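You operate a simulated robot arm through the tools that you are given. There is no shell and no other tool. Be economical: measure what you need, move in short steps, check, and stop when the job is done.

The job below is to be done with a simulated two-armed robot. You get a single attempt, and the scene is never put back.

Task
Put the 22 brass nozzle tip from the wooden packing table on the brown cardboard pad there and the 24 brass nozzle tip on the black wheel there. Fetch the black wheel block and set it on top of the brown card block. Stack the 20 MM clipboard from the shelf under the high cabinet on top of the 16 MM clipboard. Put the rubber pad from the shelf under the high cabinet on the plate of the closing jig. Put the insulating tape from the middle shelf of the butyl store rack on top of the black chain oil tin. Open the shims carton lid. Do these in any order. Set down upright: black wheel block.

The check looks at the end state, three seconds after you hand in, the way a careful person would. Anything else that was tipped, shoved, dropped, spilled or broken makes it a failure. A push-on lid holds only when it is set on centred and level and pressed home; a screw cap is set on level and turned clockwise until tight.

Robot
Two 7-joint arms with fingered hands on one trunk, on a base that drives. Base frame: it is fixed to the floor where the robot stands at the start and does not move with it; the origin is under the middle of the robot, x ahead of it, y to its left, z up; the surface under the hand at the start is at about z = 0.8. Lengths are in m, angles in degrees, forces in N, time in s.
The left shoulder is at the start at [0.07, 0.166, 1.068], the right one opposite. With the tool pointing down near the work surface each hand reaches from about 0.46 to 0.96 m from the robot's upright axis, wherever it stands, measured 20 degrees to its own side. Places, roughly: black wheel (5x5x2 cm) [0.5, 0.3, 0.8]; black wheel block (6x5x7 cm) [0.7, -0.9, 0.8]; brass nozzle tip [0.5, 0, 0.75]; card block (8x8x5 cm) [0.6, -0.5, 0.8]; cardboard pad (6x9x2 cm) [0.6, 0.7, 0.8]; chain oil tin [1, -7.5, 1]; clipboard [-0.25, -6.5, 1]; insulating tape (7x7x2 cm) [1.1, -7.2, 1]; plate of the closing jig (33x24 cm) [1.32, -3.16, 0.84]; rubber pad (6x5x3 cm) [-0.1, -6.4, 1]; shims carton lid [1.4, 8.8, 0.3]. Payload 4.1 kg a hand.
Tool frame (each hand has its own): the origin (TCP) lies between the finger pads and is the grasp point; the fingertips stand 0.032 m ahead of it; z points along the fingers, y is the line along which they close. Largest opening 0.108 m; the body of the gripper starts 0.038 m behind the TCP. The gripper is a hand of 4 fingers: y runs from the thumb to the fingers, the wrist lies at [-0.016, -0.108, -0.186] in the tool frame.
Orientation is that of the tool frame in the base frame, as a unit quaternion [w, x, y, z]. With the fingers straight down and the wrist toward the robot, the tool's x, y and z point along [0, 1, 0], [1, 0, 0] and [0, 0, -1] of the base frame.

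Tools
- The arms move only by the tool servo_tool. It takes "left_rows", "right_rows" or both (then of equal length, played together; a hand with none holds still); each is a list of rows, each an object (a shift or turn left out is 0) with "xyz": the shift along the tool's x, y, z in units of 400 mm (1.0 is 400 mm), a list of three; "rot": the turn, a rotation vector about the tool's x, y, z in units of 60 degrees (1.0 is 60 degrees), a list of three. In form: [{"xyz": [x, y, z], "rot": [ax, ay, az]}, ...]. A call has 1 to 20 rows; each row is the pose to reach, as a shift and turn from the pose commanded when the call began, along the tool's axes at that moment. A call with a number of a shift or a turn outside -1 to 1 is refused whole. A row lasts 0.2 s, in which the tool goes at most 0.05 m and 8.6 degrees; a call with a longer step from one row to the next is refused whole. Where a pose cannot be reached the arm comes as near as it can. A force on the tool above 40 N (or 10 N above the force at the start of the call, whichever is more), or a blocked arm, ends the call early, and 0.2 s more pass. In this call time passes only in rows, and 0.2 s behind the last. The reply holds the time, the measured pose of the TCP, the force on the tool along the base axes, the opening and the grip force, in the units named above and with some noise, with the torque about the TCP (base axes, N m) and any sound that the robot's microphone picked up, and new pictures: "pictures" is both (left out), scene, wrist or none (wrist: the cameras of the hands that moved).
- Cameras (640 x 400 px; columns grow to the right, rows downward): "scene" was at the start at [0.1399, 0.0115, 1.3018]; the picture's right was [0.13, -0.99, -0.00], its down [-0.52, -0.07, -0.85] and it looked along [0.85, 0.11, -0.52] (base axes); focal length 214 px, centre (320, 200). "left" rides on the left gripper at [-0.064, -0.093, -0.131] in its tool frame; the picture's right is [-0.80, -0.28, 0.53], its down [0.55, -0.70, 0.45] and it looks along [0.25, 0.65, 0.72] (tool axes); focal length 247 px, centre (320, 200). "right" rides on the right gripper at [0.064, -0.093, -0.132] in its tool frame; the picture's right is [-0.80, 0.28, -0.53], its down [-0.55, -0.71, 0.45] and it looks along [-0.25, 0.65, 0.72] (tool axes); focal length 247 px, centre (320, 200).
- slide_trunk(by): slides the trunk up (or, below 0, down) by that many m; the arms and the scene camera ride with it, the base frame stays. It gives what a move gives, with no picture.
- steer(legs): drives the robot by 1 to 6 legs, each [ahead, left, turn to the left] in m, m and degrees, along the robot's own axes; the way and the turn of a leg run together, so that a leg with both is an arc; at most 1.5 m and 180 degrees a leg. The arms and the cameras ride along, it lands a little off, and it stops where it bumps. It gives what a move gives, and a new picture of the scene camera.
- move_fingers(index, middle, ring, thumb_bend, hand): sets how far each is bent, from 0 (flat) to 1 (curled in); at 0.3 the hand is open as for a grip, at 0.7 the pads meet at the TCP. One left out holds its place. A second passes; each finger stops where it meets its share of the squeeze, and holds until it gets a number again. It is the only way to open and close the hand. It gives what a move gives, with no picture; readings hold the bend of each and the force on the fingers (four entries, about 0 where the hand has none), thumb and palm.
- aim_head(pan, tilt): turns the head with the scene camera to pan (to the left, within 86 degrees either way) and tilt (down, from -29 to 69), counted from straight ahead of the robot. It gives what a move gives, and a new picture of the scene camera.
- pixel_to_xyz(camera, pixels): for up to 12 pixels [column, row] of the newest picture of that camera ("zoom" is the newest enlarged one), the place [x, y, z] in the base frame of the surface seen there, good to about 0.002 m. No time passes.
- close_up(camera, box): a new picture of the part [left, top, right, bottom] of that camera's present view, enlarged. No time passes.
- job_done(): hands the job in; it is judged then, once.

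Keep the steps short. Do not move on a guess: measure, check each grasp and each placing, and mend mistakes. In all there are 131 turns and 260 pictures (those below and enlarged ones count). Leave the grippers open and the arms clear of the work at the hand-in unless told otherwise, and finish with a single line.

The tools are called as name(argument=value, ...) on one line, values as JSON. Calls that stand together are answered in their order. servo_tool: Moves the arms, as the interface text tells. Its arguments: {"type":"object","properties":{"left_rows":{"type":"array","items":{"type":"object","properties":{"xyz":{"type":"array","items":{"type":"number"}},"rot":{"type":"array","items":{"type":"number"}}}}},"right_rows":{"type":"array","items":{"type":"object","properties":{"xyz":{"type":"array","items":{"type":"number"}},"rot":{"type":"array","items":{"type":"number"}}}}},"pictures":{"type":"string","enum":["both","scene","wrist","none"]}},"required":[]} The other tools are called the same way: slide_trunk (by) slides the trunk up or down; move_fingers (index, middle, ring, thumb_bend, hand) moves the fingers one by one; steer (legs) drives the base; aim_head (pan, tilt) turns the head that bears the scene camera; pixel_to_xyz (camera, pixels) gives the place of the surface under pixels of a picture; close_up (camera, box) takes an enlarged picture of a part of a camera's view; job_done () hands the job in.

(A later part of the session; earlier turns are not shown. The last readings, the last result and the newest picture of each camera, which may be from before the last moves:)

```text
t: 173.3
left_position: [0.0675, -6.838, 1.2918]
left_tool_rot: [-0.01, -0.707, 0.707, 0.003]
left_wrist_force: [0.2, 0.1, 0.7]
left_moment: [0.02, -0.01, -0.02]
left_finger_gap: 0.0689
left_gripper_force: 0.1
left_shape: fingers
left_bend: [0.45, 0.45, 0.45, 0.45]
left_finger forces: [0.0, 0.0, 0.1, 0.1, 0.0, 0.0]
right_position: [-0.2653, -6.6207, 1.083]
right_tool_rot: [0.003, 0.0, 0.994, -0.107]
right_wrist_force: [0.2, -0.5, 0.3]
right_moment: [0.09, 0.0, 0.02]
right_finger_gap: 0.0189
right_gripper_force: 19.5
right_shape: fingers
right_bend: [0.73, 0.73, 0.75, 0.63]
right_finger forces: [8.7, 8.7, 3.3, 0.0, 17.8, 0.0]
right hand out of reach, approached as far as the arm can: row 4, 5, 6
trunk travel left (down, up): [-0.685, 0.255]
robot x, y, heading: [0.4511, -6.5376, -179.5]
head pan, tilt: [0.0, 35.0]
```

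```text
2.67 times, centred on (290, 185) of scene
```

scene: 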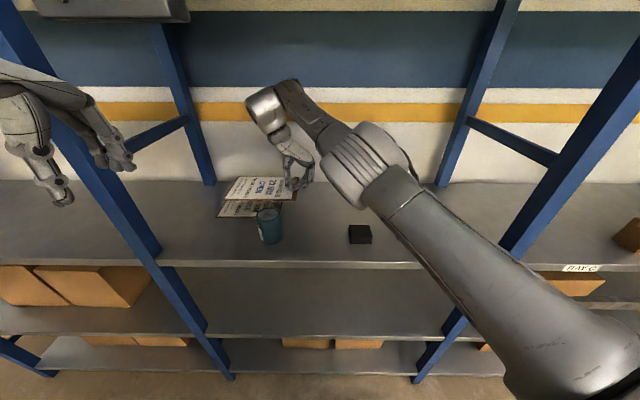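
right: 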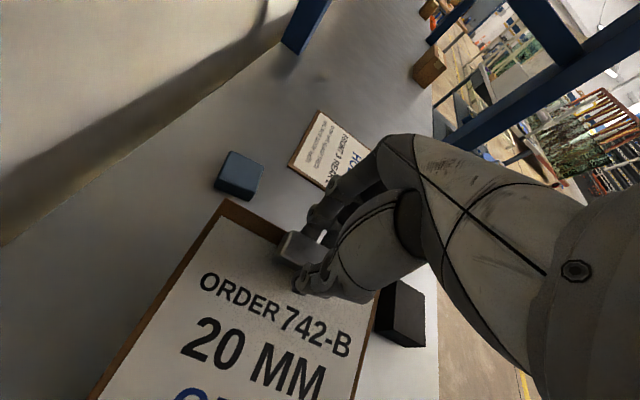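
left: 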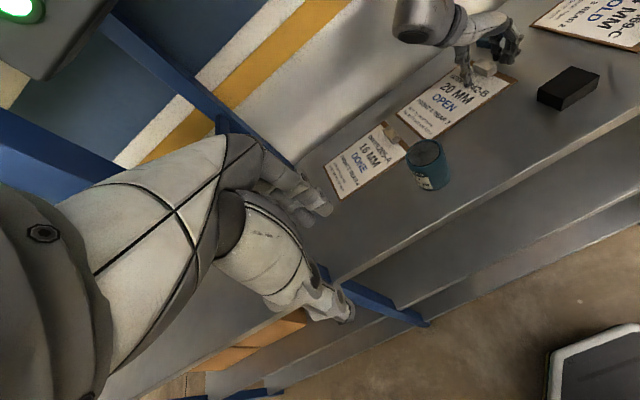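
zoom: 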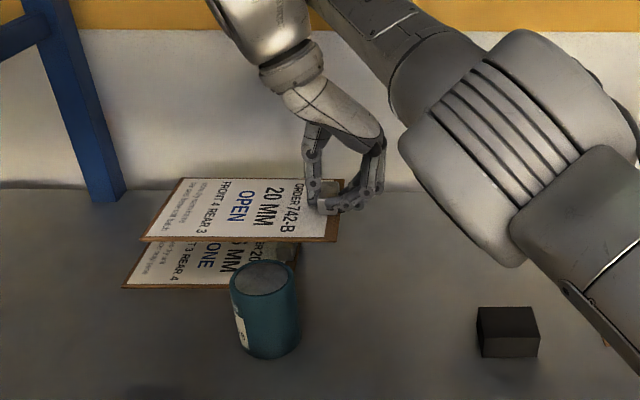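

The arm reached y -6.62. I'll tuck the left hand away from the post, then shift the base left 11 cm and forward 4 cm.

servo_tool(left_rows=[{"xyz": [-0.1, 0, -0.02]}, {"xyz": [-0.2, 0, -0.04]}], pictures="none")

steer(legs=[[0.042, 0.113, 0]])

close_up(camera="scene", box=[210, 110, 410, 260])

close_up(camera="left", box=[160, 0, 640, 300])

```text
t: 173.9
left_position: [0.0792, -6.7781, 1.3126]
left_tool_rot: [0.005, 0.709, -0.705, -0.003]
left_wrist_force: [0.7, 1.2, 0.1]
left_moment: [-0.09, 0.0, 0.03]
left_finger_gap: 0.0691
left_gripper_force: 0.2
left_shape: fingers
left_bend: [0.45, 0.45, 0.45, 0.45]
left_finger forces: [0.0, 0.0, 0.1, 0.0, 0.0, 0.0]
left hand out of reach, approached as far as the arm can: row 1, 2
right_position: [-0.2674, -6.6164, 1.0824]
right_tool_rot: [0.003, -0.001, 0.994, -0.111]
right_wrist_force: [0.8, 0.5, -0.7]
right_moment: [0.04, 0.0, -0.01]
right_finger_gap: 0.0187
right_gripper_force: 19.5
right_shape: fingers
right_bend: [0.73, 0.73, 0.75, 0.63]
right_finger forces: [8.6, 8.8, 3.3, 0.0, 17.8, 0.0]
trunk travel left (down, up): [-0.685, 0.255]
robot x, y, heading: [0.4472, -6.54, -179.3]
head pan, tilt: [0.0, 35.0]
```

```text
t: 175.1
left_position: [0.0385, -6.8919, 1.3121]
left_tool_rot: [0.003, 0.709, -0.705, -0.004]
left_wrist_force: [-0.4, 0.8, -0.3]
left_moment: [0.0, 0.01, 0.02]
left_finger_gap: 0.0693
left_gripper_force: 0.1
left_shape: fingers
left_bend: [0.45, 0.45, 0.45, 0.45]
left_finger forces: [0.0, 0.0, 0.0, 0.0, 0.1, 0.0]
right_position: [-0.3066, -6.7292, 1.0837]
right_tool_rot: [0.003, -0.001, 0.994, -0.11]
right_wrist_force: [0.2, -0.1, -1.3]
right_moment: [0.1, 0.0, 0.02]
right_finger_gap: 0.0187
right_gripper_force: 18.8
right_shape: fingers
right_bend: [0.73, 0.73, 0.75, 0.63]
right_finger forces: [8.5, 8.9, 3.3, 0.0, 17.7, 0.0]
trunk travel left (down, up): [-0.685, 0.255]
robot x, y, heading: [0.4074, -6.6518, -179.5]
head pan, tilt: [0.0, 35.0]
```

scene: 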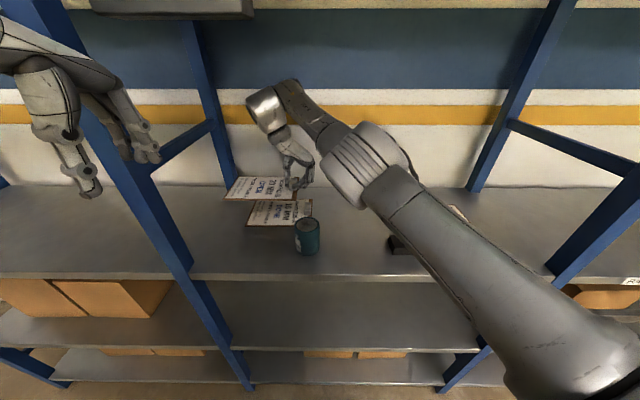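

```text
2.67 times, centred on (310, 185) of scene
```

zoom: 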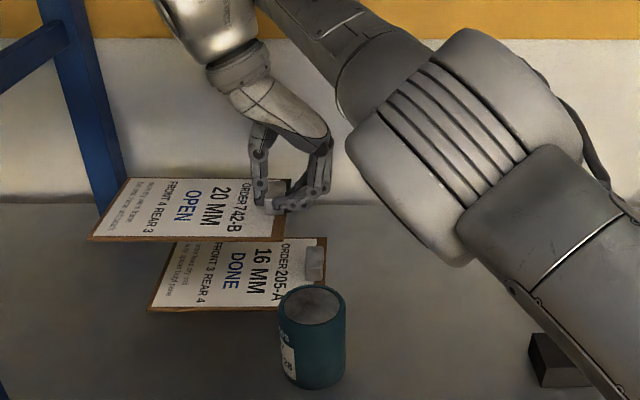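

```text
1.33 times, centred on (400, 150) of left
```

zoom: 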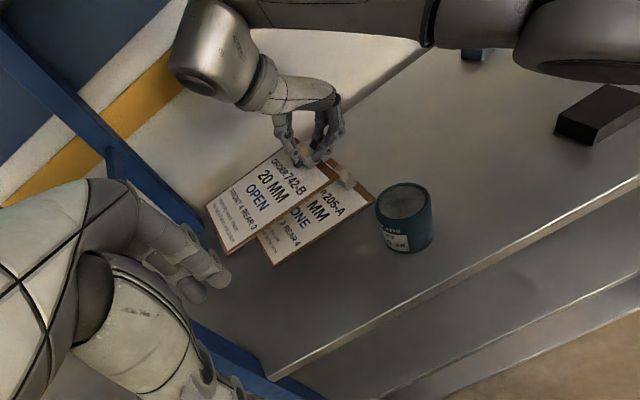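

Measuring both boards' corners in this view.

pixel_to_xyz(camera="zoom", pixels=[[208, 207], [229, 252], [333, 180], [280, 210], [250, 225], [268, 262], [372, 203], [345, 178], [352, 188], [340, 168], [404, 205], [300, 182]])

```text
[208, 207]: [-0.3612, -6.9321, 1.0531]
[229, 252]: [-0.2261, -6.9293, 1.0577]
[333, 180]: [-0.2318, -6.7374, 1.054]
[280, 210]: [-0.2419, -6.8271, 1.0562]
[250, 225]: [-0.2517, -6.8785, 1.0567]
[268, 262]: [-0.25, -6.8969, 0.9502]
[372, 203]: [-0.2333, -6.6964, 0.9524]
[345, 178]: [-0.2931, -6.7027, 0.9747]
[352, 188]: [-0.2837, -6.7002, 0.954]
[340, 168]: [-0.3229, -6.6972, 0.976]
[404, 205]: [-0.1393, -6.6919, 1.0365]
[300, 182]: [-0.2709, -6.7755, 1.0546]
```

Board 20 is level at z 1.055 over board 16, with end at y -6.727, but my fingers would foul 16's clip (y -6.712 on). I'll shift 1.5 cm left, then lower most of the way. I'll release later with the thumb only so 16 isn't pushed.

steer(legs=[[0, 0.016, 0]])

servo_tool(right_rows=[{"xyz": [0, 0.011, 0.05]}, {"xyz": [0, 0.022, 0.1]}, {"xyz": [0, 0.033, 0.15]}, {"xyz": [0, 0.039, 0.18]}], pictures="scene")

close_up(camera="left", box=[280, 80, 520, 230])

close_up(camera="scene", box=[210, 140, 350, 260])

```text
t: 175.9
left_position: [0.0388, -6.9048, 1.3118]
left_tool_rot: [0.004, 0.708, -0.706, -0.004]
left_wrist_force: [0.2, 0.3, 0.2]
left_moment: [-0.05, -0.01, 0.03]
left_finger_gap: 0.0689
left_gripper_force: 0.0
left_shape: fingers
left_bend: [0.45, 0.45, 0.45, 0.45]
left_finger forces: [0.0, 0.0, 0.0, 0.1, 0.0, 0.0]
right_position: [-0.3067, -6.7432, 1.0823]
right_tool_rot: [0.003, 0.0, 0.994, -0.111]
right_wrist_force: [-0.1, 0.5, -1.2]
right_moment: [0.04, 0.01, -0.02]
right_finger_gap: 0.0186
right_gripper_force: 19.1
right_shape: fingers
right_bend: [0.73, 0.73, 0.75, 0.63]
right_finger forces: [8.6, 8.9, 3.3, 0.1, 17.8, 0.0]
trunk travel left (down, up): [-0.685, 0.255]
robot x, y, heading: [0.4097, -6.6662, -179.4]
head pan, tilt: [0.0, 35.0]
```

scene: 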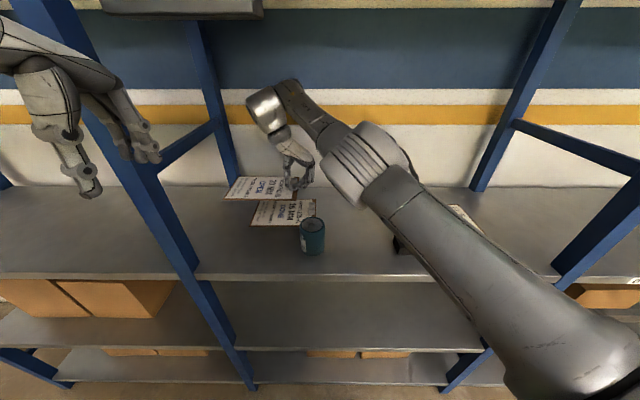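

```text
t: 176.9
left_position: [0.0389, -6.9075, 1.3118]
left_tool_rot: [0.003, 0.708, -0.706, -0.004]
left_wrist_force: [0.6, 0.2, -0.3]
left_moment: [0.0, 0.0, 0.0]
left_finger_gap: 0.069
left_gripper_force: 0.1
left_shape: fingers
left_bend: [0.45, 0.45, 0.45, 0.45]
left_finger forces: [0.1, 0.1, 0.0, 0.0, 0.0, 0.0]
right_position: [-0.3064, -6.7451, 1.0087]
right_tool_rot: [0.003, 0.0, 0.994, -0.109]
right_wrist_force: [-0.3, -0.4, -0.5]
right_moment: [0.11, 0.01, 0.06]
right_finger_gap: 0.0186
right_gripper_force: 19.5
right_shape: fingers
right_bend: [0.73, 0.73, 0.75, 0.63]
right_finger forces: [8.6, 8.9, 3.1, 0.0, 17.9, 0.0]
trunk travel left (down, up): [-0.685, 0.255]
robot x, y, heading: [0.4078, -6.6664, -179.7]
head pan, tilt: [0.0, 35.0]
```

scene: 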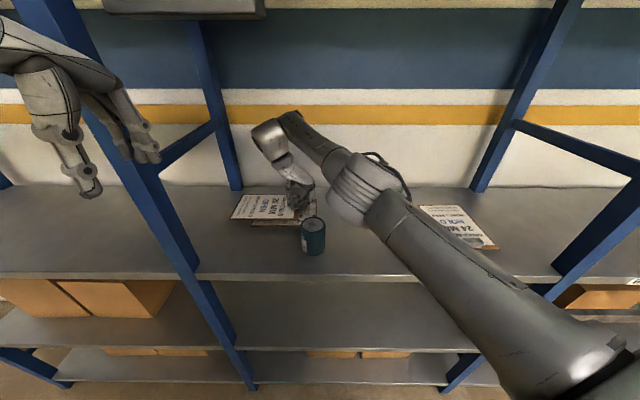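

```text
2.67 times, centred on (400, 155) of left
```

zoom: 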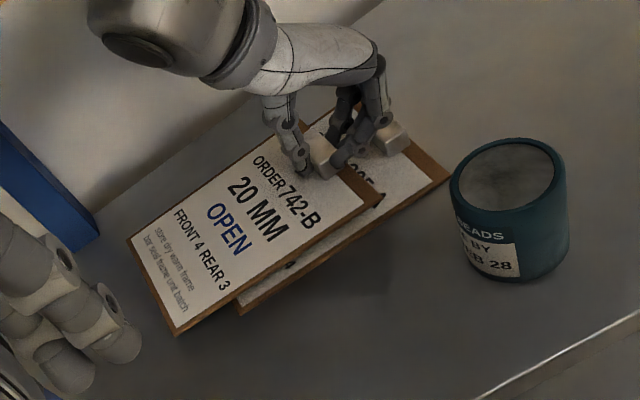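

```text
3.33 times, centred on (280, 200) of scene
```

zoom: 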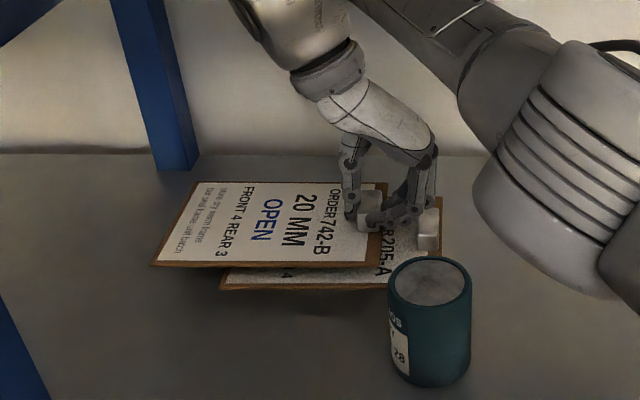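

pixel_to_xyz(camera="zoom", pixels=[[170, 255], [355, 255], [190, 195], [370, 200], [425, 230], [430, 215], [415, 165], [430, 270], [260, 220]])

```text
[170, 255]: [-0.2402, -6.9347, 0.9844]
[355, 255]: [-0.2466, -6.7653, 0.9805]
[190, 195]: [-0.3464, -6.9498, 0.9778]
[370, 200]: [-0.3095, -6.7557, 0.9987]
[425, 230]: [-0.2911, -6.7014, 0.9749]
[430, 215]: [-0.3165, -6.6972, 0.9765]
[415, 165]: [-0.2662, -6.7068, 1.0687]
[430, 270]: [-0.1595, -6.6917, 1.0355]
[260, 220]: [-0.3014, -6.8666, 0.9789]
```

Level at about 0.981. I'll lower the last 23 mm in small steps, watching force.

servo_tool(right_rows=[{"xyz": [0, 0.003, 0.014]}, {"xyz": [0, 0.006, 0.028]}, {"xyz": [0, 0.009, 0.042]}, {"xyz": [0, 0.0115, 0.053]}, {"xyz": [0, 0.0115, 0.053]}], pictures="none")

close_up(camera="left", box=[280, 80, 520, 230])

pixel_to_xyz(camera="zoom", pixels=[[135, 250], [360, 215], [250, 220], [400, 145], [405, 155], [435, 175]])

```text
t: 178.1
left_position: [0.0415, -6.9091, 1.3139]
left_tool_rot: [0.004, 0.709, -0.705, -0.005]
left_wrist_force: [0.8, 0.0, 0.0]
left_moment: [0.0, -0.01, 0.0]
left_finger_gap: 0.069
left_gripper_force: 0.0
left_shape: fingers
left_bend: [0.45, 0.45, 0.45, 0.45]
left_finger forces: [0.1, 0.0, 0.0, 0.0, 0.0, 0.0]
right_position: [-0.305, -6.7462, 0.9896]
right_tool_rot: [0.002, 0.0, 0.994, -0.11]
right_wrist_force: [-0.6, -6.0, 16.6]
right_moment: [0.61, 0.02, -0.06]
right_finger_gap: 0.0187
right_gripper_force: 33.2
right_shape: fingers
right_bend: [0.74, 0.72, 0.75, 0.62]
right_finger forces: [10.1, 29.4, 6.8, 0.1, 19.5, 0.1]
trunk travel left (down, up): [-0.685, 0.255]
robot x, y, heading: [0.4088, -6.6668, -179.4]
head pan, tilt: [0.0, 35.0]
```

```text
2.67 times, centred on (400, 155) of left
```

zoom: 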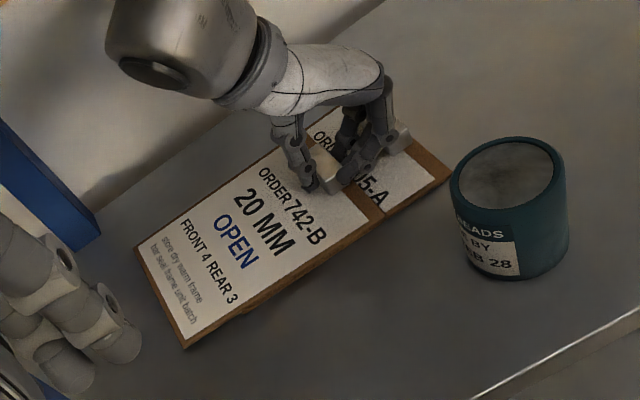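

```text
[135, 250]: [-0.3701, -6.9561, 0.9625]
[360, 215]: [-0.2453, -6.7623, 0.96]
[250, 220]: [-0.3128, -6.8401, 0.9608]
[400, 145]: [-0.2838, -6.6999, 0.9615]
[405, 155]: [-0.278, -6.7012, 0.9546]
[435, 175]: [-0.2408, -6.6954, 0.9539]
```

Contact; the board lies at 0.9605. I'll relieve 2 mm and then open only the thumb.

servo_tool(right_rows=[{"xyz": [0, -0.001, -0.005]}, {"xyz": [0, -0.001, -0.005]}], pictures="none")

move_fingers(hand="right", thumb_bend=0.45)

close_up(camera="left", box=[280, 80, 520, 230])

```text
t: 178.7
left_position: [0.0397, -6.9078, 1.3128]
left_tool_rot: [0.005, 0.708, -0.706, -0.005]
left_wrist_force: [0.1, -0.1, -0.7]
left_moment: [0.0, -0.01, -0.01]
left_finger_gap: 0.069
left_gripper_force: 0.0
left_shape: fingers
left_bend: [0.45, 0.45, 0.45, 0.45]
left_finger forces: [0.0, 0.0, 0.0, 0.0, 0.0, 0.0]
right_position: [-0.3042, -6.7451, 0.9893]
right_tool_rot: [0.003, 0.001, 0.994, -0.109]
right_wrist_force: [1.3, -2.2, 7.0]
right_moment: [0.18, 0.12, -0.05]
right_finger_gap: 0.0189
right_gripper_force: 25.7
right_shape: fingers
right_bend: [0.74, 0.72, 0.75, 0.62]
right_finger forces: [12.0, 13.9, 7.1, 0.0, 18.8, 0.0]
trunk travel left (down, up): [-0.685, 0.255]
robot x, y, heading: [0.4069, -6.6679, -179.4]
head pan, tilt: [0.0, 35.0]
```

```text
t: 179.7
left_position: [0.0376, -6.9069, 1.3121]
left_tool_rot: [0.004, 0.708, -0.706, -0.004]
left_wrist_force: [0.7, 0.8, 0.1]
left_moment: [-0.04, 0.05, 0.01]
left_finger_gap: 0.0687
left_gripper_force: 0.0
left_shape: fingers
left_bend: [0.45, 0.45, 0.45, 0.45]
left_finger forces: [0.0, 0.0, 0.1, 0.0, 0.0, 0.0]
right_position: [-0.3059, -6.7449, 0.9886]
right_tool_rot: [0.002, 0.0, 0.994, -0.109]
right_wrist_force: [-0.5, 1.1, 0.2]
right_moment: [0.01, 0.01, -0.02]
right_finger_gap: 0.0255
right_gripper_force: 0.7
right_shape: fingers
right_bend: [0.75, 0.74, 0.75, 0.45]
right_finger forces: [0.2, 0.2, 0.0, 0.0, 0.3, 0.0]
trunk travel left (down, up): [-0.685, 0.255]
robot x, y, heading: [0.4125, -6.6643, -179.4]
head pan, tilt: [0.0, 35.0]
```

```text
2.67 times, centred on (400, 155) of left
```

zoom: 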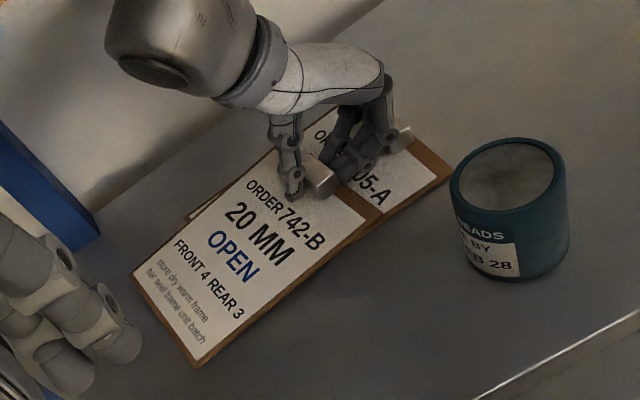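

Released; the board shifted slightly but lies flat. I'll open the thumb further and lift straight up.

move_fingers(hand="right", thumb_bend=0.35)

servo_tool(right_rows=[{"xyz": [0, -0.008, -0.03]}, {"xyz": [0, -0.018, -0.08]}, {"xyz": [0, -0.037, -0.17]}, {"xyz": [0, -0.05, -0.25]}], pictures="scene")

close_up(camera="left", box=[280, 80, 520, 230])

pixel_to_xyz(camera="zoom", pixels=[[138, 280], [197, 360], [375, 225], [300, 145], [320, 172], [440, 180], [190, 215], [250, 250], [400, 145]])

```text
t: 180.7
left_position: [0.0376, -6.9084, 1.3108]
left_tool_rot: [0.003, 0.709, -0.706, -0.004]
left_wrist_force: [-0.5, -0.3, 0.0]
left_moment: [-0.01, -0.01, 0.01]
left_finger_gap: 0.069
left_gripper_force: 0.0
left_shape: fingers
left_bend: [0.45, 0.45, 0.45, 0.45]
left_finger forces: [0.0, 0.0, 0.0, 0.0, 0.0, 0.0]
right_position: [-0.3051, -6.7439, 0.9899]
right_tool_rot: [0.003, 0.0, 0.994, -0.108]
right_wrist_force: [0.3, 0.5, -0.7]
right_moment: [0.01, 0.01, 0.0]
right_finger_gap: 0.0375
right_gripper_force: 0.5
right_shape: fingers
right_bend: [0.75, 0.74, 0.75, 0.35]
right_finger forces: [0.1, 0.2, 0.0, 0.0, 0.0, 0.0]
trunk travel left (down, up): [-0.685, 0.255]
robot x, y, heading: [0.4057, -6.6668, -179.4]
head pan, tilt: [0.0, 35.0]
```

```text
t: 181.7
left_position: [0.0384, -6.9062, 1.3116]
left_tool_rot: [0.003, 0.708, -0.706, -0.004]
left_wrist_force: [1.0, 0.8, -0.6]
left_moment: [-0.02, 0.0, -0.01]
left_finger_gap: 0.0694
left_gripper_force: 0.2
left_shape: fingers
left_bend: [0.45, 0.45, 0.45, 0.45]
left_finger forces: [0.0, 0.0, 0.1, 0.0, 0.0, 0.1]
right_position: [-0.3045, -6.7441, 1.0922]
right_tool_rot: [0.002, 0.001, 0.994, -0.11]
right_wrist_force: [0.7, 1.8, 0.5]
right_moment: [0.0, -0.01, -0.01]
right_finger_gap: 0.0377
right_gripper_force: 0.1
right_shape: fingers
right_bend: [0.75, 0.74, 0.75, 0.35]
right_finger forces: [0.0, 0.0, 0.0, 0.1, 0.0, 0.0]
trunk travel left (down, up): [-0.685, 0.255]
robot x, y, heading: [0.4077, -6.6666, -179.6]
head pan, tilt: [0.0, 35.0]
```

scene: 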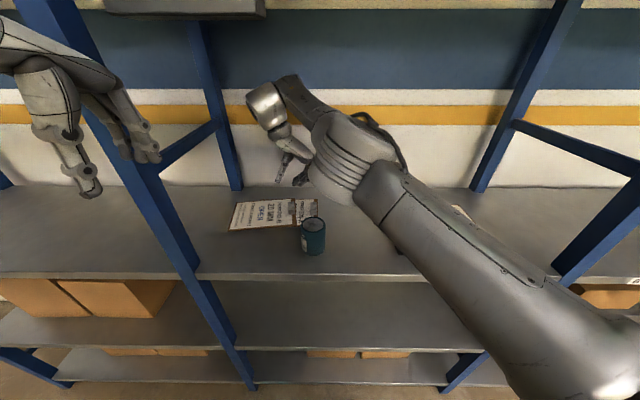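

```text
2.67 times, centred on (400, 155) of left
```

zoom: 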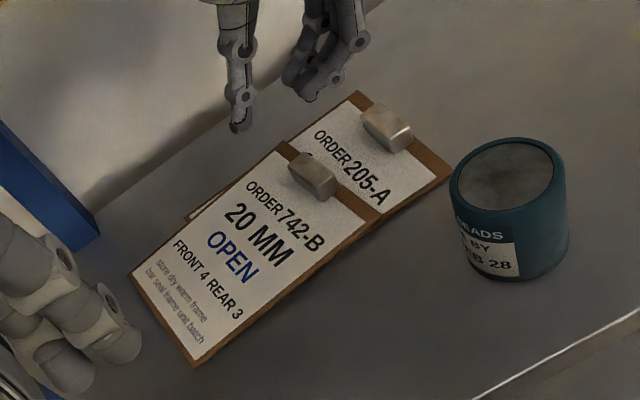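

```text
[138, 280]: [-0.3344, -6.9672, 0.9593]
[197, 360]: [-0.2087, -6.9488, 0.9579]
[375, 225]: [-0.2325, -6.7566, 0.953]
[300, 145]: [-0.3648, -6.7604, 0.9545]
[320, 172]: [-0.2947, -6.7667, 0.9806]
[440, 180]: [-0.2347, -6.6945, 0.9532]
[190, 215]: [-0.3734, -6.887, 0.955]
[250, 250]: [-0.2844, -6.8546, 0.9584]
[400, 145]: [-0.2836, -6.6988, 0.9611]
```

Board 20 lies flat on board 16, with centre about 6 cm off but well supported, and 16 and the cup unmoved. Next is the rubber pad: I'll level the right hand and retract it up and out toward +y.

servo_tool(right_rows=[{"xyz": [0, 0, -0.1], "rot": [-0.1, 0, 0]}, {"xyz": [-0.05, 0.08, -0.1], "rot": [-0.2, 0, 0]}, {"xyz": [-0.13, 0.16, -0.1], "rot": [-0.21, 0, 0]}, {"xyz": [-0.21, 0.24, -0.1], "rot": [-0.21, 0, 0]}, {"xyz": [-0.29, 0.32, -0.1], "rot": [-0.21, 0, 0]}, {"xyz": [-0.37, 0.38, -0.1], "rot": [-0.21, 0, 0]}, {"xyz": [-0.45, 0.42, -0.1], "rot": [-0.21, 0, 0]}, {"xyz": [-0.55, 0.42, -0.1], "rot": [-0.21, 0, 0]}], pictures="scene")

move_fingers(hand="right", index=0.3, middle=0.3, ring=0.3, thumb_bend=0.3)

close_up(camera="scene", box=[200, 150, 520, 290])

```text
t: 183.5
left_position: [0.0373, -6.9074, 1.3111]
left_tool_rot: [0.004, 0.709, -0.706, -0.003]
left_wrist_force: [-0.6, -0.2, 0.7]
left_moment: [-0.02, 0.0, -0.01]
left_finger_gap: 0.069
left_gripper_force: 0.1
left_shape: fingers
left_bend: [0.45, 0.45, 0.45, 0.45]
left_finger forces: [0.0, 0.0, 0.1, 0.0, 0.1, 0.0]
right_position: [-0.3025, -6.7343, 1.1465]
right_tool_rot: [-0.035, -0.019, 0.998, -0.054]
right_wrist_force: [0.3, 0.5, -0.3]
right_moment: [0.01, 0.01, -0.02]
right_finger_gap: 0.0377
right_gripper_force: 0.0
right_shape: fingers
right_bend: [0.75, 0.74, 0.75, 0.35]
right_finger forces: [0.0, 0.1, 0.1, 0.1, 0.1, 0.0]
right hand out of reach, approached as far as the arm can: row 1, 2, 3, 4, 5, 6, 7, 8
trunk travel left (down, up): [-0.685, 0.255]
robot x, y, heading: [0.406, -6.6666, -179.4]
head pan, tilt: [0.0, 35.0]
```

scene: 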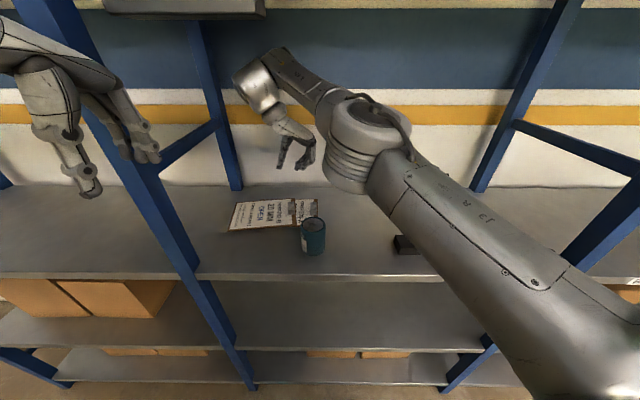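

```text
t: 184.5
left_position: [0.0388, -6.9077, 1.312]
left_tool_rot: [0.003, 0.709, -0.705, -0.004]
left_wrist_force: [-0.5, 0.9, -0.1]
left_moment: [0.0, 0.01, 0.02]
left_finger_gap: 0.069
left_gripper_force: 0.1
left_shape: fingers
left_bend: [0.45, 0.45, 0.45, 0.45]
left_finger forces: [0.0, 0.0, 0.0, 0.1, 0.0, 0.1]
right_position: [-0.3026, -6.7356, 1.1454]
right_tool_rot: [-0.035, -0.018, 0.998, -0.054]
right_wrist_force: [-0.3, -0.6, -0.1]
right_moment: [-0.02, -0.03, -0.01]
right_finger_gap: 0.1083
right_gripper_force: 0.1
right_shape: fingers
right_bend: [0.3, 0.3, 0.3, 0.3]
right_finger forces: [0.0, 0.1, 0.0, 0.0, 0.0, 0.1]
trunk travel left (down, up): [-0.685, 0.255]
robot x, y, heading: [0.4086, -6.6624, -179.3]
head pan, tilt: [0.0, 35.0]
```

```text
2.00 times, centred on (360, 220) of scene
```

zoom: 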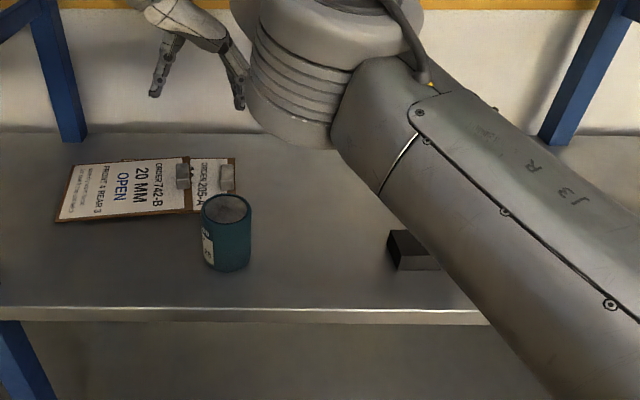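

The arm got stuck against a reach limit. I'll try a simpler move straight back toward the robot at this height.

servo_tool(right_rows=[{"xyz": [-0.05, 0.05, 0]}, {"xyz": [-0.12, 0.12, 0]}, {"xyz": [-0.2, 0.2, 0]}, {"xyz": [-0.28, 0.28, 0]}], pictures="scene")

```text
t: 185.5
left_position: [0.0402, -6.9047, 1.3138]
left_tool_rot: [0.004, 0.708, -0.706, -0.005]
left_wrist_force: [-0.1, 0.5, -0.3]
left_moment: [-0.01, 0.01, 0.0]
left_finger_gap: 0.0692
left_gripper_force: 0.0
left_shape: fingers
left_bend: [0.45, 0.45, 0.45, 0.45]
left_finger forces: [0.1, 0.0, 0.1, 0.0, 0.1, 0.0]
right_position: [-0.1984, -6.6221, 1.1242]
right_tool_rot: [-0.035, -0.018, 0.998, -0.055]
right_wrist_force: [0.4, -0.4, -0.1]
right_moment: [-0.04, 0.04, 0.01]
right_finger_gap: 0.1086
right_gripper_force: 0.0
right_shape: fingers
right_bend: [0.3, 0.3, 0.3, 0.3]
right_finger forces: [0.0, 0.1, 0.0, 0.0, 0.1, 0.1]
trunk travel left (down, up): [-0.685, 0.255]
robot x, y, heading: [0.4097, -6.6692, -179.4]
head pan, tilt: [0.0, 35.0]
```

scene: 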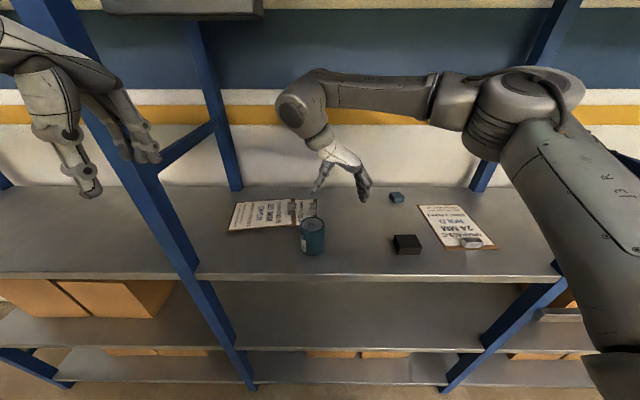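

Free again. Measuring the pad now at pixel (407,243).

close_up(camera="scene", box=[370, 220, 450, 270])

pixel_to_xyz(camera="zoom", pixels=[[195, 125], [375, 120], [400, 185], [215, 195], [300, 155], [300, 235], [300, 265]])

```text
8.00 times, centred on (410, 245) of scene
```

zoom: 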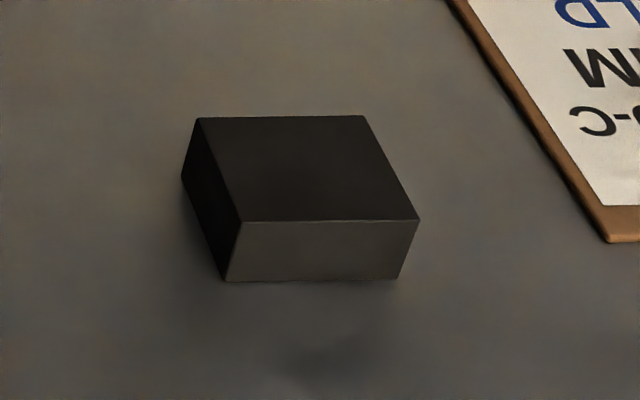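

```text
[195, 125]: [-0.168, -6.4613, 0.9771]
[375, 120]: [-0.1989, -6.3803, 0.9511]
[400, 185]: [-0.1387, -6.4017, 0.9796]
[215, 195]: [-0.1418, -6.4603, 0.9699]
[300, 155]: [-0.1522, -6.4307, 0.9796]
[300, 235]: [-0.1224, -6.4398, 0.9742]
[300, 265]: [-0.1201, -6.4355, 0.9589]
```

Pad spans x -0.17..-0.12, y -6.462..-6.40, top 0.98. I'll move above it while turning the hand back to the default orientation, in two halves.

servo_tool(right_rows=[{"xyz": [-0.02, 0.08, 0], "rot": [-0.0025, -0.011, -0.122]}, {"xyz": [-0.04, 0.16, 0], "rot": [-0.005, -0.022, -0.244]}, {"xyz": [-0.065, 0.24, 0], "rot": [-0.0075, -0.033, -0.366]}, {"xyz": [-0.09, 0.32, 0], "rot": [-0.01, -0.045, -0.488]}, {"xyz": [-0.11, 0.4, 0], "rot": [-0.0125, -0.056, -0.61]}, {"xyz": [-0.13, 0.478, 0], "rot": [-0.015, -0.067, -0.732]}], pictures="none")

servo_tool(right_rows=[{"rot": [-0.0025, -0.011, -0.122]}, {"rot": [-0.005, -0.022, -0.244]}, {"rot": [-0.0075, -0.033, -0.366]}, {"rot": [-0.01, -0.045, -0.488]}, {"rot": [-0.0125, -0.056, -0.61]}, {"rot": [-0.015, -0.067, -0.732]}], pictures="both")

```text
t: 186.9
left_position: [0.0402, -6.9049, 1.3132]
left_tool_rot: [0.005, 0.709, -0.706, -0.004]
left_wrist_force: [0.0, 0.2, -0.2]
left_moment: [-0.05, 0.01, 0.0]
left_finger_gap: 0.0687
left_gripper_force: 0.0
left_shape: fingers
left_bend: [0.45, 0.45, 0.45, 0.45]
left_finger forces: [0.1, 0.0, 0.1, 0.0, 0.0, 0.1]
right_position: [-0.155, -6.4325, 1.1001]
right_tool_rot: [-0.019, -0.393, 0.919, -0.03]
right_wrist_force: [-0.1, -0.8, 0.0]
right_moment: [-0.02, -0.03, 0.0]
right_finger_gap: 0.1084
right_gripper_force: 0.1
right_shape: fingers
right_bend: [0.3, 0.3, 0.3, 0.3]
right_finger forces: [0.0, 0.0, 0.1, 0.1, 0.0, 0.1]
trunk travel left (down, up): [-0.685, 0.255]
robot x, y, heading: [0.4087, -6.6658, -179.5]
head pan, tilt: [0.0, 35.0]
```

```text
t: 188.3
left_position: [0.0375, -6.9077, 1.3121]
left_tool_rot: [0.003, 0.708, -0.706, -0.004]
left_wrist_force: [0.1, -0.6, -0.8]
left_moment: [-0.02, 0.04, 0.03]
left_finger_gap: 0.069
left_gripper_force: 0.0
left_shape: fingers
left_bend: [0.45, 0.45, 0.45, 0.45]
left_finger forces: [0.0, 0.1, 0.0, 0.1, 0.0, 0.0]
right_position: [-0.1552, -6.4337, 1.0996]
right_tool_rot: [0.001, 0.708, -0.706, -0.002]
right_wrist_force: [0.1, 0.2, 0.7]
right_moment: [-0.01, -0.03, 0.0]
right_finger_gap: 0.1089
right_gripper_force: 0.0
right_shape: fingers
right_bend: [0.3, 0.3, 0.3, 0.3]
right_finger forces: [0.0, 0.1, 0.0, 0.0, 0.0, 0.0]
trunk travel left (down, up): [-0.685, 0.255]
robot x, y, heading: [0.411, -6.6668, -179.6]
head pan, tilt: [0.0, 35.0]
```

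scene: 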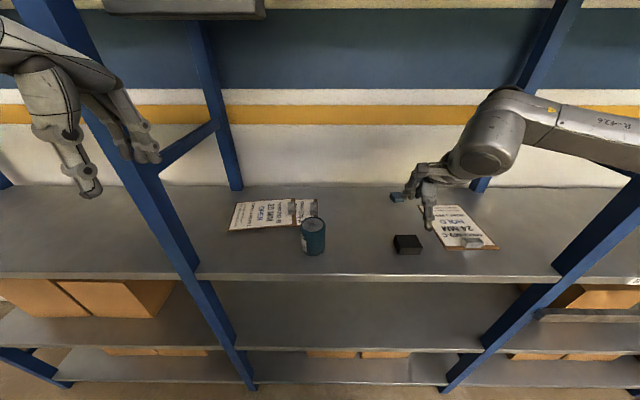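
right: 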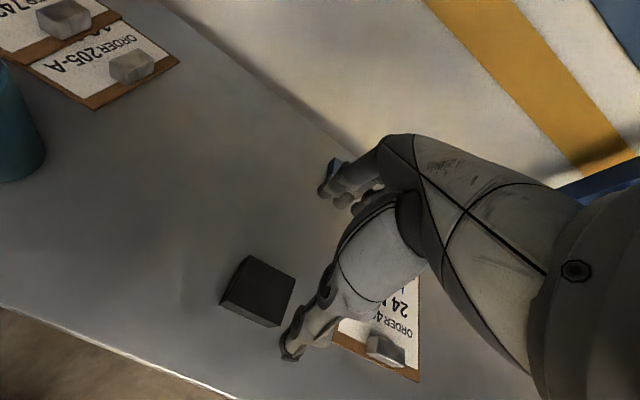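

Aligned. I'll lower onto the pad and close.

servo_tool(right_rows=[{"xyz": [-0.007, -0.022, 0.08]}, {"xyz": [-0.007, -0.022, 0.16]}, {"xyz": [-0.007, -0.022, 0.23]}, {"xyz": [-0.007, -0.022, 0.28]}], pictures="wrist")

move_fingers(hand="right", index=0.7, middle=0.7, ring=0.7, thumb_bend=0.7)

servo_tool(right_rows=[{"xyz": [0, 0, -0.04]}, {"xyz": [0, 0, -0.12]}, {"xyz": [0, 0, -0.22]}, {"xyz": [0, 0, -0.32]}], pictures="both")

```text
t: 189.3
left_position: [0.0384, -6.9071, 1.3116]
left_tool_rot: [0.003, 0.708, -0.706, -0.005]
left_wrist_force: [0.3, 0.0, -0.2]
left_moment: [0.0, 0.01, 0.0]
left_finger_gap: 0.069
left_gripper_force: 0.0
left_shape: fingers
left_bend: [0.45, 0.45, 0.45, 0.45]
left_finger forces: [0.1, 0.0, 0.0, 0.1, 0.0, 0.1]
right_position: [-0.1475, -6.4332, 0.9885]
right_tool_rot: [0.0, 0.708, -0.706, -0.001]
right_wrist_force: [-0.1, -1.1, -0.4]
right_moment: [0.04, 0.0, 0.02]
right_finger_gap: 0.1085
right_gripper_force: 0.1
right_shape: fingers
right_bend: [0.3, 0.3, 0.3, 0.3]
right_finger forces: [0.0, 0.0, 0.1, 0.1, 0.0, 0.0]
trunk travel left (down, up): [-0.685, 0.255]
robot x, y, heading: [0.411, -6.6665, -179.7]
head pan, tilt: [0.0, 35.0]
```

right: 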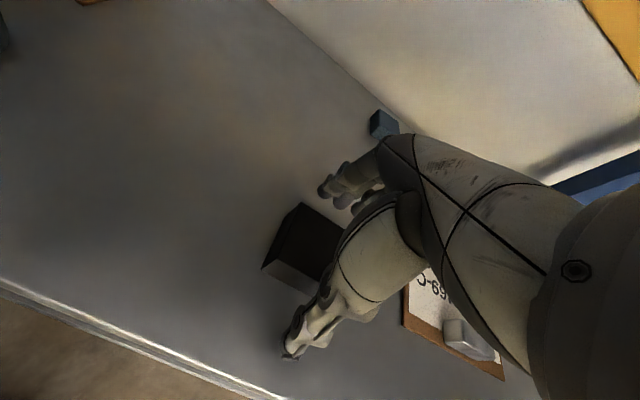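

```text
t: 190.3
left_position: [0.0395, -6.9071, 1.3112]
left_tool_rot: [0.003, 0.709, -0.706, -0.004]
left_wrist_force: [-0.5, -0.3, -0.3]
left_moment: [-0.02, 0.03, -0.02]
left_finger_gap: 0.0693
left_gripper_force: 0.0
left_shape: fingers
left_bend: [0.45, 0.45, 0.45, 0.45]
left_finger forces: [0.0, 0.0, 0.0, 0.1, 0.0, 0.1]
right_position: [-0.1476, -6.4322, 0.9893]
right_tool_rot: [-0.001, 0.708, -0.707, -0.001]
right_wrist_force: [-1.1, -0.2, 0.5]
right_moment: [0.0, 0.02, 0.0]
right_finger_gap: 0.0477
right_gripper_force: 21.0
right_shape: fingers
right_bend: [0.6, 0.62, 0.62, 0.52]
right_finger forces: [6.5, 7.8, 7.1, 0.0, 21.6, 0.1]
trunk travel left (down, up): [-0.685, 0.255]
robot x, y, heading: [0.4098, -6.6654, -179.4]
head pan, tilt: [0.0, 35.0]
```

```text
t: 191.3
left_position: [0.038, -6.9079, 1.3116]
left_tool_rot: [0.003, 0.709, -0.705, -0.004]
left_wrist_force: [-0.2, 0.2, 0.0]
left_moment: [0.06, 0.0, 0.0]
left_finger_gap: 0.0688
left_gripper_force: 0.1
left_shape: fingers
left_bend: [0.45, 0.45, 0.45, 0.45]
left_finger forces: [0.0, 0.0, 0.0, 0.0, 0.0, 0.0]
right_position: [-0.1458, -6.4316, 1.1176]
right_tool_rot: [0.0, 0.708, -0.706, -0.001]
right_wrist_force: [0.0, 0.5, -1.1]
right_moment: [-0.04, -0.02, 0.01]
right_finger_gap: 0.0478
right_gripper_force: 21.5
right_shape: fingers
right_bend: [0.6, 0.62, 0.62, 0.52]
right_finger forces: [6.6, 7.7, 7.1, 0.0, 21.4, 0.1]
trunk travel left (down, up): [-0.685, 0.255]
robot x, y, heading: [0.413, -6.6692, -179.5]
head pan, tilt: [0.0, 35.0]
```

scene: 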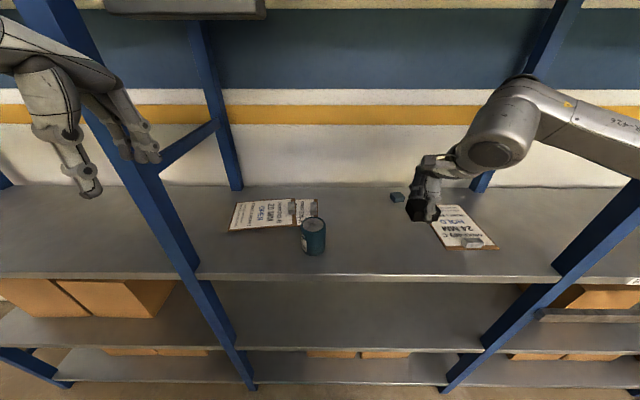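
right: 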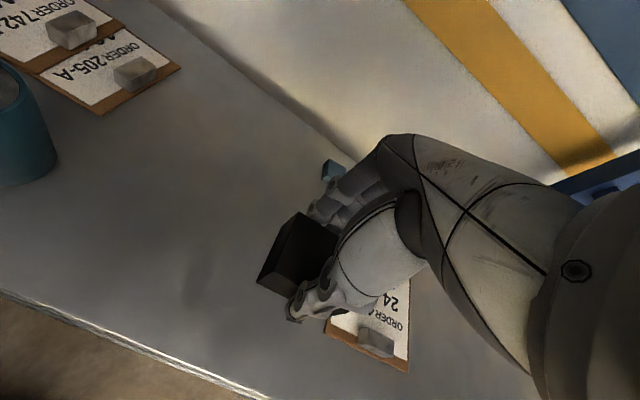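

The pad is held. I'll pull the hand toward the robot, back out a little, strafe right (+y) to the open band, back away, and turn around to face the butyl rack.

servo_tool(right_rows=[{"xyz": [0, -0.08, 0]}, {"xyz": [0, -0.16, -0.03]}, {"xyz": [0, -0.22, -0.06]}], pictures="none")

steer(legs=[[-0.11, 0, 0]])

```text
t: 192.1
left_position: [0.0385, -6.9081, 1.3126]
left_tool_rot: [0.003, 0.709, -0.706, -0.005]
left_wrist_force: [0.8, 0.3, -1.3]
left_moment: [0.0, 0.04, 0.02]
left_finger_gap: 0.069
left_gripper_force: 0.0
left_shape: fingers
left_bend: [0.45, 0.45, 0.45, 0.45]
left_finger forces: [0.1, 0.0, 0.0, 0.0, 0.1, 0.1]
right_position: [-0.0578, -6.4309, 1.142]
right_tool_rot: [0.0, 0.708, -0.706, -0.001]
right_wrist_force: [0.2, -0.5, -1.6]
right_moment: [0.03, 0.02, 0.0]
right_finger_gap: 0.0478
right_gripper_force: 21.1
right_shape: fingers
right_bend: [0.6, 0.62, 0.62, 0.52]
right_finger forces: [6.6, 7.7, 7.0, 0.0, 21.5, 0.1]
trunk travel left (down, up): [-0.685, 0.255]
robot x, y, heading: [0.4037, -6.6663, -179.5]
head pan, tilt: [0.0, 35.0]
```

```text
t: 193.3
left_position: [0.1491, -6.9071, 1.3121]
left_tool_rot: [0.003, 0.71, -0.704, -0.005]
left_wrist_force: [-0.1, 0.6, -0.2]
left_moment: [0.02, 0.0, -0.01]
left_finger_gap: 0.0691
left_gripper_force: 0.1
left_shape: fingers
left_bend: [0.45, 0.45, 0.45, 0.45]
left_finger forces: [0.0, 0.0, 0.0, 0.0, 0.0, 0.1]
right_position: [0.0517, -6.4306, 1.142]
right_tool_rot: [-0.001, 0.708, -0.706, 0.0]
right_wrist_force: [0.2, 0.6, -1.5]
right_moment: [0.0, 0.05, 0.03]
right_finger_gap: 0.0476
right_gripper_force: 21.3
right_shape: fingers
right_bend: [0.6, 0.62, 0.62, 0.52]
right_finger forces: [6.5, 7.7, 7.2, 0.1, 21.5, 0.1]
trunk travel left (down, up): [-0.685, 0.255]
robot x, y, heading: [0.5186, -6.6628, -179.2]
head pan, tilt: [0.0, 35.0]
```

scene: 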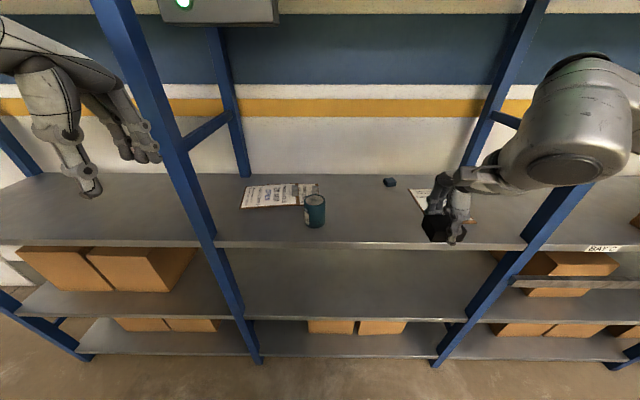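

steer(legs=[[0, -0.82, 0], [-0.62, 0, 0]])

aim_head(pan=-80, tilt=40)

aim_head(pan=80, tilt=20)

```text
t: 200.7
left_position: [0.752, -6.094, 1.3117]
left_tool_rot: [0.003, 0.712, -0.702, -0.004]
left_wrist_force: [-0.6, 0.3, 0.0]
left_moment: [0.02, 0.03, 0.04]
left_finger_gap: 0.0691
left_gripper_force: 0.0
left_shape: fingers
left_bend: [0.45, 0.45, 0.45, 0.45]
left_finger forces: [0.0, 0.0, 0.0, 0.0, 0.0, 0.0]
right_position: [0.6515, -5.6185, 1.1408]
right_tool_rot: [0.0, 0.711, -0.703, -0.001]
right_wrist_force: [-0.3, 0.2, -0.5]
right_moment: [0.0, 0.03, 0.02]
right_finger_gap: 0.048
right_gripper_force: 21.6
right_shape: fingers
right_bend: [0.6, 0.62, 0.62, 0.52]
right_finger forces: [6.6, 7.8, 7.1, 0.1, 21.5, 0.0]
trunk travel left (down, up): [-0.685, 0.255]
robot x, y, heading: [1.1171, -5.8526, -179.0]
head pan, tilt: [0.0, 35.0]
```

scene: 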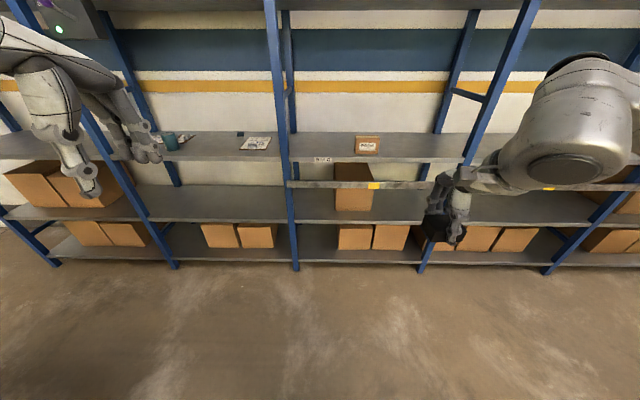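

```text
t: 202.2
left_position: [0.7519, -6.0946, 1.3115]
left_tool_rot: [0.002, 0.712, -0.703, -0.004]
left_wrist_force: [-0.7, 0.3, 0.1]
left_moment: [-0.02, 0.0, -0.02]
left_finger_gap: 0.0689
left_gripper_force: 0.0
left_shape: fingers
left_bend: [0.45, 0.45, 0.45, 0.45]
left_finger forces: [0.0, 0.0, 0.0, 0.0, 0.0, 0.0]
right_position: [0.6526, -5.6182, 1.1405]
right_tool_rot: [-0.001, 0.711, -0.703, -0.001]
right_wrist_force: [0.6, -0.6, -0.4]
right_moment: [0.02, 0.03, 0.03]
right_finger_gap: 0.048
right_gripper_force: 21.6
right_shape: fingers
right_bend: [0.6, 0.62, 0.62, 0.52]
right_finger forces: [6.6, 7.7, 7.1, 0.0, 21.5, 0.0]
trunk travel left (down, up): [-0.685, 0.255]
robot x, y, heading: [1.1175, -5.8481, -178.9]
head pan, tilt: [-80.0, 40.0]
```

scene: 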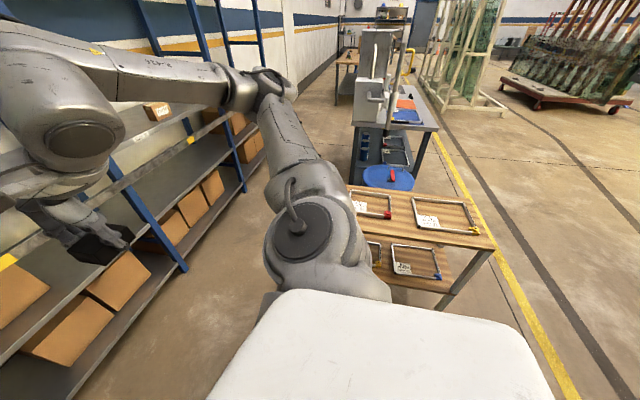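

```text
t: 204.6
left_position: [0.7507, -6.0939, 1.312]
left_tool_rot: [0.003, 0.711, -0.703, -0.004]
left_wrist_force: [0.3, 0.7, 0.3]
left_moment: [-0.01, 0.01, 0.0]
left_finger_gap: 0.0687
left_gripper_force: 0.1
left_shape: fingers
left_bend: [0.45, 0.45, 0.45, 0.45]
left_finger forces: [0.1, 0.1, 0.0, 0.1, 0.1, 0.0]
right_position: [0.6523, -5.6183, 1.1395]
right_tool_rot: [-0.001, 0.71, -0.704, 0.0]
right_wrist_force: [0.5, -0.4, -1.0]
right_moment: [0.0, 0.0, 0.02]
right_finger_gap: 0.0476
right_gripper_force: 21.1
right_shape: fingers
right_bend: [0.6, 0.62, 0.62, 0.52]
right_finger forces: [6.6, 7.7, 7.1, 0.1, 21.4, 0.0]
trunk travel left (down, up): [-0.685, 0.255]
robot x, y, heading: [1.1225, -5.8512, -178.8]
head pan, tilt: [80.0, 20.0]
```

scene: 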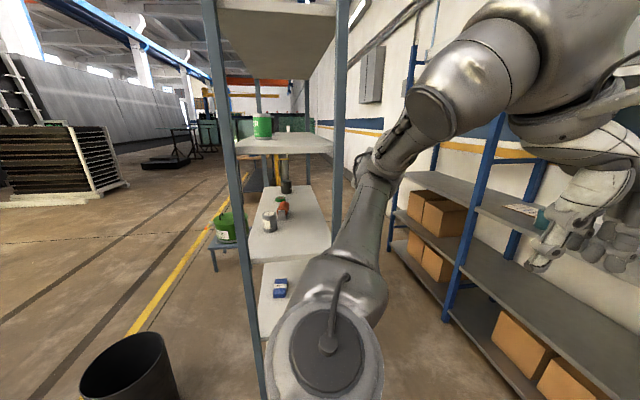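

close_up(camera="scene", box=[220, 100, 360, 260])

pixel_to_xyz(camera="scene", pixels=[[270, 218], [284, 207], [280, 199], [286, 186], [290, 240], [262, 150], [240, 152], [250, 300], [340, 165], [255, 115]])

```text
2.50 times, centred on (290, 180) of scene
```

zoom: 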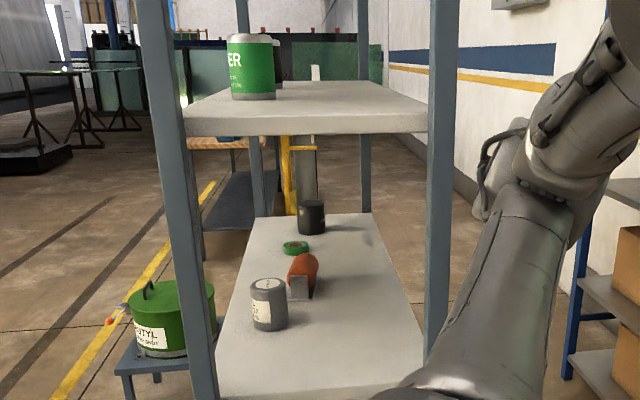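

```text
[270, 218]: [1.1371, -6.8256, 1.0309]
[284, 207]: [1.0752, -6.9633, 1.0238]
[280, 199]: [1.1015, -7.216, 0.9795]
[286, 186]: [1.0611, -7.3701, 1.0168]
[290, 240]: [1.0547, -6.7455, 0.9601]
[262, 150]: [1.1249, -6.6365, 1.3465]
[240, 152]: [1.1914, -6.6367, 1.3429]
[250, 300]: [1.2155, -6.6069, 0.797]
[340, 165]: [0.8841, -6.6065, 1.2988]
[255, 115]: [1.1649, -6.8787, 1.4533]
```

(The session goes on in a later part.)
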